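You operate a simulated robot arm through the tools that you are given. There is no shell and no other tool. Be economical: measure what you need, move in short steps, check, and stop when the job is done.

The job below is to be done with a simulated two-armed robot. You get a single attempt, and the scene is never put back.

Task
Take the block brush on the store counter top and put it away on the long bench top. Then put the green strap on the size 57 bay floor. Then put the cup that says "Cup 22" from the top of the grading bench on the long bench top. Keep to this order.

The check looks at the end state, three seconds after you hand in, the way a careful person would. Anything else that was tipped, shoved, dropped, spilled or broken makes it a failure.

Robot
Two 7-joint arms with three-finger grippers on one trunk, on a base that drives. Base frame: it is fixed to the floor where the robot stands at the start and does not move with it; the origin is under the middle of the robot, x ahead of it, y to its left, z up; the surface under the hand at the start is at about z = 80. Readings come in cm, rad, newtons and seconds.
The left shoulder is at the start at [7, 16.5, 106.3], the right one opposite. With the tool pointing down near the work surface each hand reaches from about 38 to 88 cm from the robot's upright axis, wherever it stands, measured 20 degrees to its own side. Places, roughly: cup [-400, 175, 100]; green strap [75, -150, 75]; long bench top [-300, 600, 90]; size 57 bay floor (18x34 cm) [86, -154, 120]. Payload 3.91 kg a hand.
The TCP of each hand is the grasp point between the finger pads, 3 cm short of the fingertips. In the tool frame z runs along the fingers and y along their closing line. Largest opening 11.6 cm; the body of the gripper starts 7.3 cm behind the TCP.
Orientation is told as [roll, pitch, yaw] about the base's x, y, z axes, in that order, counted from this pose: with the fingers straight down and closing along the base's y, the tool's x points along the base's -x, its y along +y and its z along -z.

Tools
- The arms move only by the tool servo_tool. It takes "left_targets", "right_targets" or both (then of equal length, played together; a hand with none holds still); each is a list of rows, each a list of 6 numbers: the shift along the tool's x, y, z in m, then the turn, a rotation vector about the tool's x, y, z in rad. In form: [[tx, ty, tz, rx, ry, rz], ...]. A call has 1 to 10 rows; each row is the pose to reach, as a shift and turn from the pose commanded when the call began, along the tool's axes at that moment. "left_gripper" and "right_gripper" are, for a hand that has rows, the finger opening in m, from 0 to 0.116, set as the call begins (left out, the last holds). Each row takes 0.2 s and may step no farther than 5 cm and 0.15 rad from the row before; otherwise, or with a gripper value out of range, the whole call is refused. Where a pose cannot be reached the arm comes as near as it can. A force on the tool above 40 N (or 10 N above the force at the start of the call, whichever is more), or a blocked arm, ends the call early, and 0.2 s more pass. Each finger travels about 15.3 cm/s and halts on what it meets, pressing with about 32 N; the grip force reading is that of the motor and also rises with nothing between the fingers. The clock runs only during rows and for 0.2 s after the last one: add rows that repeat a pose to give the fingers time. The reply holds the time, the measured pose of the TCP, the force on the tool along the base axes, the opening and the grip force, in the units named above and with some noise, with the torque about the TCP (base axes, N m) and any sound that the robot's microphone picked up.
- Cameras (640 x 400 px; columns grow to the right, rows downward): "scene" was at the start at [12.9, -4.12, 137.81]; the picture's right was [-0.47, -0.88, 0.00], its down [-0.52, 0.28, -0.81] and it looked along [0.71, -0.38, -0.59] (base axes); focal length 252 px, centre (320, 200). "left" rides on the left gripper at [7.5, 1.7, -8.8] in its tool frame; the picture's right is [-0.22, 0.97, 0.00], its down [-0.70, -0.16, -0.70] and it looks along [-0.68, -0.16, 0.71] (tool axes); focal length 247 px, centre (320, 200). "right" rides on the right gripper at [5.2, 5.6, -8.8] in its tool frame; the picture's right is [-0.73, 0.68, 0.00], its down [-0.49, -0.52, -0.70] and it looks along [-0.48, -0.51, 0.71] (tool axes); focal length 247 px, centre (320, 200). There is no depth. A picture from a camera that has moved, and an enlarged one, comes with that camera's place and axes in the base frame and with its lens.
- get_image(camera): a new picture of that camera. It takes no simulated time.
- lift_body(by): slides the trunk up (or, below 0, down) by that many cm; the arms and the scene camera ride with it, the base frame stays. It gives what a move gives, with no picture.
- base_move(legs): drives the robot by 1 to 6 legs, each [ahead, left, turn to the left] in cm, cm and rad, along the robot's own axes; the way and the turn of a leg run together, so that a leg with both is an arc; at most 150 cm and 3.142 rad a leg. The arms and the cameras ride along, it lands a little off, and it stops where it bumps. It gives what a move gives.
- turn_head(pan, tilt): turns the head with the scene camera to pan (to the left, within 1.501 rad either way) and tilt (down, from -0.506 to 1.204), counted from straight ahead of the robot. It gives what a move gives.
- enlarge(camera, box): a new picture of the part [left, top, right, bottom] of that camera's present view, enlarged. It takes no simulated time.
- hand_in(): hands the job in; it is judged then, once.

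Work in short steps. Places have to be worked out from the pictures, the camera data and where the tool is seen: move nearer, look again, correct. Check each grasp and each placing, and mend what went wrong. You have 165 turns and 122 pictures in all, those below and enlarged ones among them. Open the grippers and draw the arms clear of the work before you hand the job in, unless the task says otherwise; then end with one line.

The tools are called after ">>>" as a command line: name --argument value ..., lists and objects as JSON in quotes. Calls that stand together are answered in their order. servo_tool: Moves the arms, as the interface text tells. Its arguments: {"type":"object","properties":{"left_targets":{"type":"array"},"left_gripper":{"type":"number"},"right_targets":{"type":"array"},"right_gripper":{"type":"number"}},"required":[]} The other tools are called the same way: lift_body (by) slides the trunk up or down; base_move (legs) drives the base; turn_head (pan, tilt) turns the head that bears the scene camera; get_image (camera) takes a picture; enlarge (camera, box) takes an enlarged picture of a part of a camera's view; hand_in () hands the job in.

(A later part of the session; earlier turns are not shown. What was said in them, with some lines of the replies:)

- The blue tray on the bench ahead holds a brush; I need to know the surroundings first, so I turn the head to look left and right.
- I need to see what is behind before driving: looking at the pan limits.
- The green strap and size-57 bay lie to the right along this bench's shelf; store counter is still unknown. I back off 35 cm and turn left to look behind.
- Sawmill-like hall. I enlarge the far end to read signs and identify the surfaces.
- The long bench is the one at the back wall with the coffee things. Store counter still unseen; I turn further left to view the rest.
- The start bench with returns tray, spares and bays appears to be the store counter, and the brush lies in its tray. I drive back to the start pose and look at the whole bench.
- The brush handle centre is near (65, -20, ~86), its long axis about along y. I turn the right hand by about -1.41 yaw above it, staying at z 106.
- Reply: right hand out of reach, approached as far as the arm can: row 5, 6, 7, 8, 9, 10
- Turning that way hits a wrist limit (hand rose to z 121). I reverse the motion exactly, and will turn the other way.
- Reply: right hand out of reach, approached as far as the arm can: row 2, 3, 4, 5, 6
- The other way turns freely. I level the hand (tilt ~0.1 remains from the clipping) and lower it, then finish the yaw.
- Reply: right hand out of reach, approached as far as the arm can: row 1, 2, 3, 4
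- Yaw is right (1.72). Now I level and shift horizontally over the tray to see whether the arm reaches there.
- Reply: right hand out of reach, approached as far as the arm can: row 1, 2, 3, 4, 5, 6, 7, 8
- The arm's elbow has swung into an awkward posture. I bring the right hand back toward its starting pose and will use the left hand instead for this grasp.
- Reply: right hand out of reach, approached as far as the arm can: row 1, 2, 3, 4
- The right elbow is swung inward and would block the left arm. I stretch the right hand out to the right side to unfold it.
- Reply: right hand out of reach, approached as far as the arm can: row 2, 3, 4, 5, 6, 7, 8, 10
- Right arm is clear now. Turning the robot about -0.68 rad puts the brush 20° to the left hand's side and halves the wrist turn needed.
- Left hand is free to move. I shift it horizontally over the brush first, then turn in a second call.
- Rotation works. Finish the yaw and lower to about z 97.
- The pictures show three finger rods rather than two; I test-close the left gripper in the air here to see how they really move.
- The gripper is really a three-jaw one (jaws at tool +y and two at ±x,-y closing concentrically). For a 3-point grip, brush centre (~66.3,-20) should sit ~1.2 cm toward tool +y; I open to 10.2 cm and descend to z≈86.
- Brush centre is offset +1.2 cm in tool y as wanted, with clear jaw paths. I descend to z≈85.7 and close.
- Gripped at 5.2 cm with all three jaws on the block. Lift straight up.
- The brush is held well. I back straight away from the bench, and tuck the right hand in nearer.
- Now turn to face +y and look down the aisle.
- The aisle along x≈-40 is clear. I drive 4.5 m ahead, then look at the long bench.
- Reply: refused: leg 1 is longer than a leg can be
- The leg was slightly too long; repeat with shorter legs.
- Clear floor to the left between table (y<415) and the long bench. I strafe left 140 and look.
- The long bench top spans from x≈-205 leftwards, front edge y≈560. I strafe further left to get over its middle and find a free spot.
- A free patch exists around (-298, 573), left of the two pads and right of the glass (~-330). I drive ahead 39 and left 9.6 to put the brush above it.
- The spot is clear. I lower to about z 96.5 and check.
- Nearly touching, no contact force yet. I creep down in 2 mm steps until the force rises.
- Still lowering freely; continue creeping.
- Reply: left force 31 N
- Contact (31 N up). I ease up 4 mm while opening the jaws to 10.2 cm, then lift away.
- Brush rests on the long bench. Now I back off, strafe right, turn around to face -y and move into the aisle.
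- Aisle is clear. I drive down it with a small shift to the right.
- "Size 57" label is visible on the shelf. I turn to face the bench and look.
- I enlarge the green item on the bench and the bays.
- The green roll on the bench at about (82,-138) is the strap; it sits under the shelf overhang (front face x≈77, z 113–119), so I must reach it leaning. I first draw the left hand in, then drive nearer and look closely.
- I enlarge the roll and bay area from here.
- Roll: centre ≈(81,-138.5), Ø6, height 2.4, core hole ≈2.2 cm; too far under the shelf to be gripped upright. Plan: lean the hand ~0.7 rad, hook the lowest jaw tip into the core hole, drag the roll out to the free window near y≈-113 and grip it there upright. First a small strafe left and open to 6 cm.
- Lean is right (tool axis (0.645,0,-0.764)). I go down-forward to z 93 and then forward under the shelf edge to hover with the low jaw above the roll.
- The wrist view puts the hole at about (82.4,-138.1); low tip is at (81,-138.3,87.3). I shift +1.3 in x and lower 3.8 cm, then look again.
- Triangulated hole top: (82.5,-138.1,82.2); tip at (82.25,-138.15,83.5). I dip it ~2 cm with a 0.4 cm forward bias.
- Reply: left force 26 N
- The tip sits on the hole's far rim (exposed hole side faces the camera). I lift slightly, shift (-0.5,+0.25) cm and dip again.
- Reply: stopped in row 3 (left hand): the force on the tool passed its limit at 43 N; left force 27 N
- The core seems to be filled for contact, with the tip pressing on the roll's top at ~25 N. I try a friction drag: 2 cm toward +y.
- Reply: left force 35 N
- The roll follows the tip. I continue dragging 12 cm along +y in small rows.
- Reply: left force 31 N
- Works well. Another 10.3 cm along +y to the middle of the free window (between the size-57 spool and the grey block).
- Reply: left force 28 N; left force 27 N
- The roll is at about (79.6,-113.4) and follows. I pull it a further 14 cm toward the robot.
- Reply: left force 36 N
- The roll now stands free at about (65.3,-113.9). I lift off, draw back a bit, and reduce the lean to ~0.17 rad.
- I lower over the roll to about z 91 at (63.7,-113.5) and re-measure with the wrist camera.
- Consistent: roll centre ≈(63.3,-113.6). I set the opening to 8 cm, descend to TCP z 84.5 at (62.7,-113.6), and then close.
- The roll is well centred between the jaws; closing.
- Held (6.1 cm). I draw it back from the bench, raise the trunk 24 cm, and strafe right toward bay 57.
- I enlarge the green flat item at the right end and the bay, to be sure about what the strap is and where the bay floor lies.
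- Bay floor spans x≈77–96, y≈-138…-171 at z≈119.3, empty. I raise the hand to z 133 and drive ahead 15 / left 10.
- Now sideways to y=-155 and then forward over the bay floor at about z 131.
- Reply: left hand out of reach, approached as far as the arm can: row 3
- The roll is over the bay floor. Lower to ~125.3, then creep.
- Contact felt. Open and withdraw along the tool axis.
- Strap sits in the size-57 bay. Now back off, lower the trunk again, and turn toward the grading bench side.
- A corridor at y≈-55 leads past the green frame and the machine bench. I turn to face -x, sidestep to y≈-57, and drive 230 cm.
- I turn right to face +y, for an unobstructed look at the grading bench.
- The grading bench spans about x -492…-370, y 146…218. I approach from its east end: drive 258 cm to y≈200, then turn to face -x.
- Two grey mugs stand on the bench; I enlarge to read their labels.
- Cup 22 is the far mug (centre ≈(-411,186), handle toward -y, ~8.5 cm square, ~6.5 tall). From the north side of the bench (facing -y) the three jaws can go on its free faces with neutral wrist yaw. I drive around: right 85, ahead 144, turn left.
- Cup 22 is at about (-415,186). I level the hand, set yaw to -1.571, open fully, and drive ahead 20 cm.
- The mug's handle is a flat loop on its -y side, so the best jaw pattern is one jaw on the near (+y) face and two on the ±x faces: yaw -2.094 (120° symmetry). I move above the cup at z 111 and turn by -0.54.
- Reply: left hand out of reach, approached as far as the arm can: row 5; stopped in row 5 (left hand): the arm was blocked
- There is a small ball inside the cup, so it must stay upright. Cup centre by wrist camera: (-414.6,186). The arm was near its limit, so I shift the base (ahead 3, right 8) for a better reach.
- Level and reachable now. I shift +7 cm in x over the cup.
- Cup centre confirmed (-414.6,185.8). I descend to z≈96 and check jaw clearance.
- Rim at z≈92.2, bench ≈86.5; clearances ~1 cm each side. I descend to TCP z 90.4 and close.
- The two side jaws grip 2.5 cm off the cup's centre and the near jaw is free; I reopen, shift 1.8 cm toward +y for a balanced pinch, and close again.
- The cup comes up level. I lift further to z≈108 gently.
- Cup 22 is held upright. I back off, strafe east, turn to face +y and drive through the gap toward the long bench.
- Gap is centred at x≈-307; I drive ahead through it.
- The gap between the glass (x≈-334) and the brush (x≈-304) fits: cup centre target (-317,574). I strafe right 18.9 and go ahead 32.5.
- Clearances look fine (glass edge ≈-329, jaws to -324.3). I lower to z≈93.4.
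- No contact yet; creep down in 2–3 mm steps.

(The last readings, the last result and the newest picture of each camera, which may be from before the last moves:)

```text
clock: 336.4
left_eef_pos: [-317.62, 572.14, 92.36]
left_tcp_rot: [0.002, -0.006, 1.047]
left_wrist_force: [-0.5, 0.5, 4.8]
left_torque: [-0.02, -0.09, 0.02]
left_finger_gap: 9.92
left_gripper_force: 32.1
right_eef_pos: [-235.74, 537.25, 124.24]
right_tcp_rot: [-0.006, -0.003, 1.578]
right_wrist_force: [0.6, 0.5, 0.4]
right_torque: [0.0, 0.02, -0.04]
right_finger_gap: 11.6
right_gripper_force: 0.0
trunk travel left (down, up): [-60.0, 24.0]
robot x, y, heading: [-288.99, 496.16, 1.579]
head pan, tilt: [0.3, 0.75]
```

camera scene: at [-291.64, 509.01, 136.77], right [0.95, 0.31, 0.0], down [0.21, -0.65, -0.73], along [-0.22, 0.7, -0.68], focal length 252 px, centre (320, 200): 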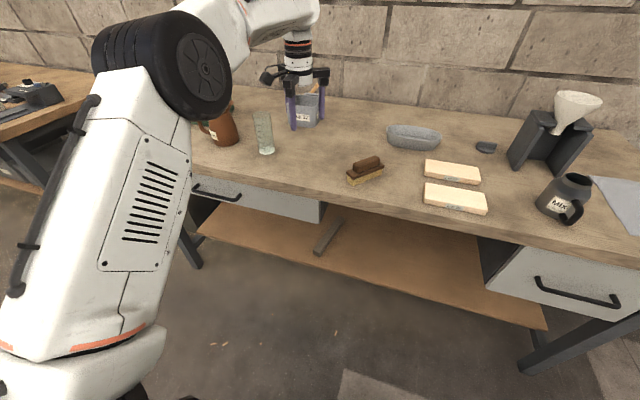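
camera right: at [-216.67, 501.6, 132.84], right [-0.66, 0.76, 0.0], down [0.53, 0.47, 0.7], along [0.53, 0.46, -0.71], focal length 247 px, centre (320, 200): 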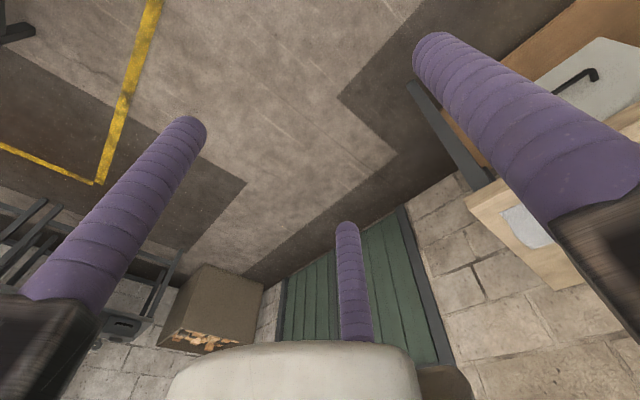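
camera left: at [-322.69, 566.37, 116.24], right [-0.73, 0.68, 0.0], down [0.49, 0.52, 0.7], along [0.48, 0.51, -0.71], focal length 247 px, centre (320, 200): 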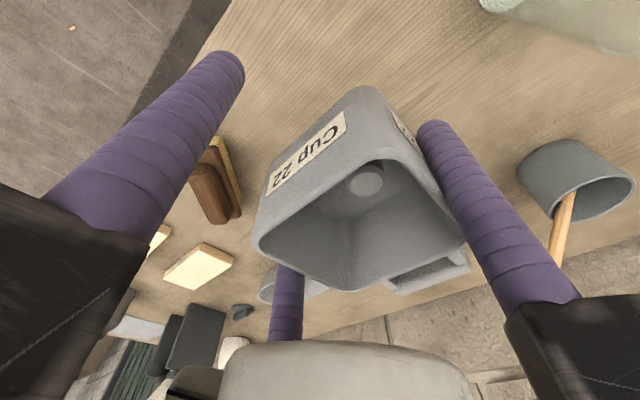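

Light contact (≈5 N). I open the jaws fully and lift straight up.

>>> servo_tool --left_targets '[[0, 0, 0, 0, 0, 0], [0, 0, 0, 0, 0, 0], [0, 0, 0, 0, 0, 0]]' --left_gripper 0.116

>>> servo_tool --left_targets '[[0, 0, -0.02, 0, 0, 0], [0, 0, -0.05, 0, 0, 0], [0, 0, -0.09, 0, 0, 0], [0, 0, -0.13, 0, 0, 0], [0, 0, -0.17, 0, 0, 0], [0, 0, -0.21, 0, 0, 0]]'

>>> base_move --legs '[[-40, 0, 0]]'

>>> turn_head --pan 0.1 --tilt 0.6

>>> enlarge --camera "scene" --box '[120, 70, 440, 270]'

```text
clock: 337.2
left_eef_pos: [-317.54, 571.99, 92.18]
left_tcp_rot: [0.003, -0.005, 1.046]
left_wrist_force: [-0.2, -0.1, 0.9]
left_torque: [-0.04, 0.0, -0.03]
left_finger_gap: 11.6
left_gripper_force: 0.1
right_eef_pos: [-235.7, 537.18, 124.15]
right_tcp_rot: [-0.006, 0.0, 1.578]
right_wrist_force: [-0.2, 0.6, 0.0]
right_torque: [-0.02, -0.03, -0.03]
right_finger_gap: 11.6
right_gripper_force: 0.1
trunk travel left (down, up): [-60.0, 24.0]
robot x, y, heading: [-289.37, 495.97, 1.582]
head pan, tilt: [0.3, 0.75]
```

```text
clock: 338.6
left_eef_pos: [-317.42, 571.87, 113.21]
left_tcp_rot: [0.001, -0.003, 1.044]
left_wrist_force: [-0.4, -0.3, -0.3]
left_torque: [0.01, 0.02, 0.01]
left_finger_gap: 11.59
left_gripper_force: 0.0
right_eef_pos: [-235.75, 537.24, 124.19]
right_tcp_rot: [-0.008, -0.004, 1.579]
right_wrist_force: [-0.1, 0.3, -0.1]
right_torque: [0.0, -0.01, 0.04]
right_finger_gap: 11.58
right_gripper_force: 0.1
trunk travel left (down, up): [-60.0, 24.0]
robot x, y, heading: [-289.2, 496.1, 1.578]
head pan, tilt: [0.3, 0.75]
```

```text
clock: 341.1
left_eef_pos: [-316.84, 531.93, 113.11]
left_tcp_rot: [0.002, -0.003, 1.043]
left_wrist_force: [0.7, 0.4, -0.2]
left_torque: [-0.02, -0.04, -0.02]
left_finger_gap: 11.58
left_gripper_force: 0.0
right_eef_pos: [-235.34, 497.07, 124.13]
right_tcp_rot: [-0.007, -0.001, 1.578]
right_wrist_force: [-1.4, 0.1, -0.1]
right_torque: [0.0, 0.02, 0.01]
right_finger_gap: 11.61
right_gripper_force: 0.0
trunk travel left (down, up): [-60.0, 24.0]
robot x, y, heading: [-288.83, 455.98, 1.582]
head pan, tilt: [0.3, 0.75]
```

```text
clock: 341.8
left_eef_pos: [-316.96, 532.0, 113.03]
left_tcp_rot: [0.002, -0.003, 1.044]
left_wrist_force: [0.3, -0.3, 0.3]
left_torque: [0.03, 0.01, -0.03]
left_finger_gap: 11.6
left_gripper_force: 0.0
right_eef_pos: [-235.19, 497.1, 124.24]
right_tcp_rot: [-0.008, -0.001, 1.577]
right_wrist_force: [-0.8, -0.2, 0.5]
right_torque: [0.0, 0.01, -0.05]
right_finger_gap: 11.62
right_gripper_force: 0.0
trunk travel left (down, up): [-60.0, 24.0]
robot x, y, heading: [-289.11, 456.6, 1.581]
head pan, tilt: [0.099, 0.6]
```

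```text
2.00 times, centred on (280, 170) of scene
camera zoom: at [-289.66, 469.9, 138.05], right [0.99, 0.11, 0.0], down [0.06, -0.56, -0.82], along [-0.09, 0.82, -0.57], focal length 503 px, centre (400, 260)
```

zoom: 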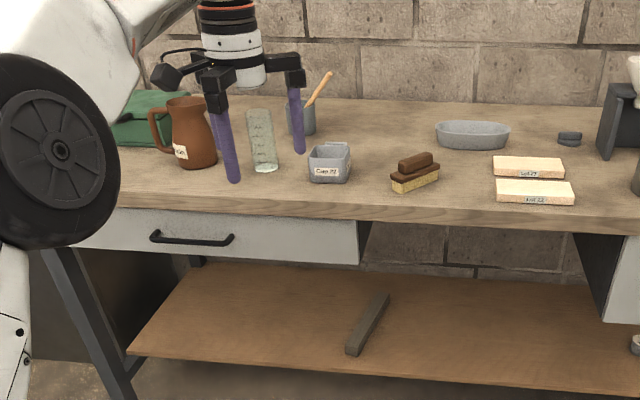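

The brush and Cup 22 stand upright on the long bench, the strap is in the size 57 bay, the grippers are open and both arms are clear. I hand in.

>>> hand_in

```text
The job is handed in.
```

I did all three moves in the order you gave and handed the job in: the block brush is on the long bench top, the green strap is on the size 57 bay floor, and Cup 22 is upright on the long bench top. The grippers are open and both arms are clear.
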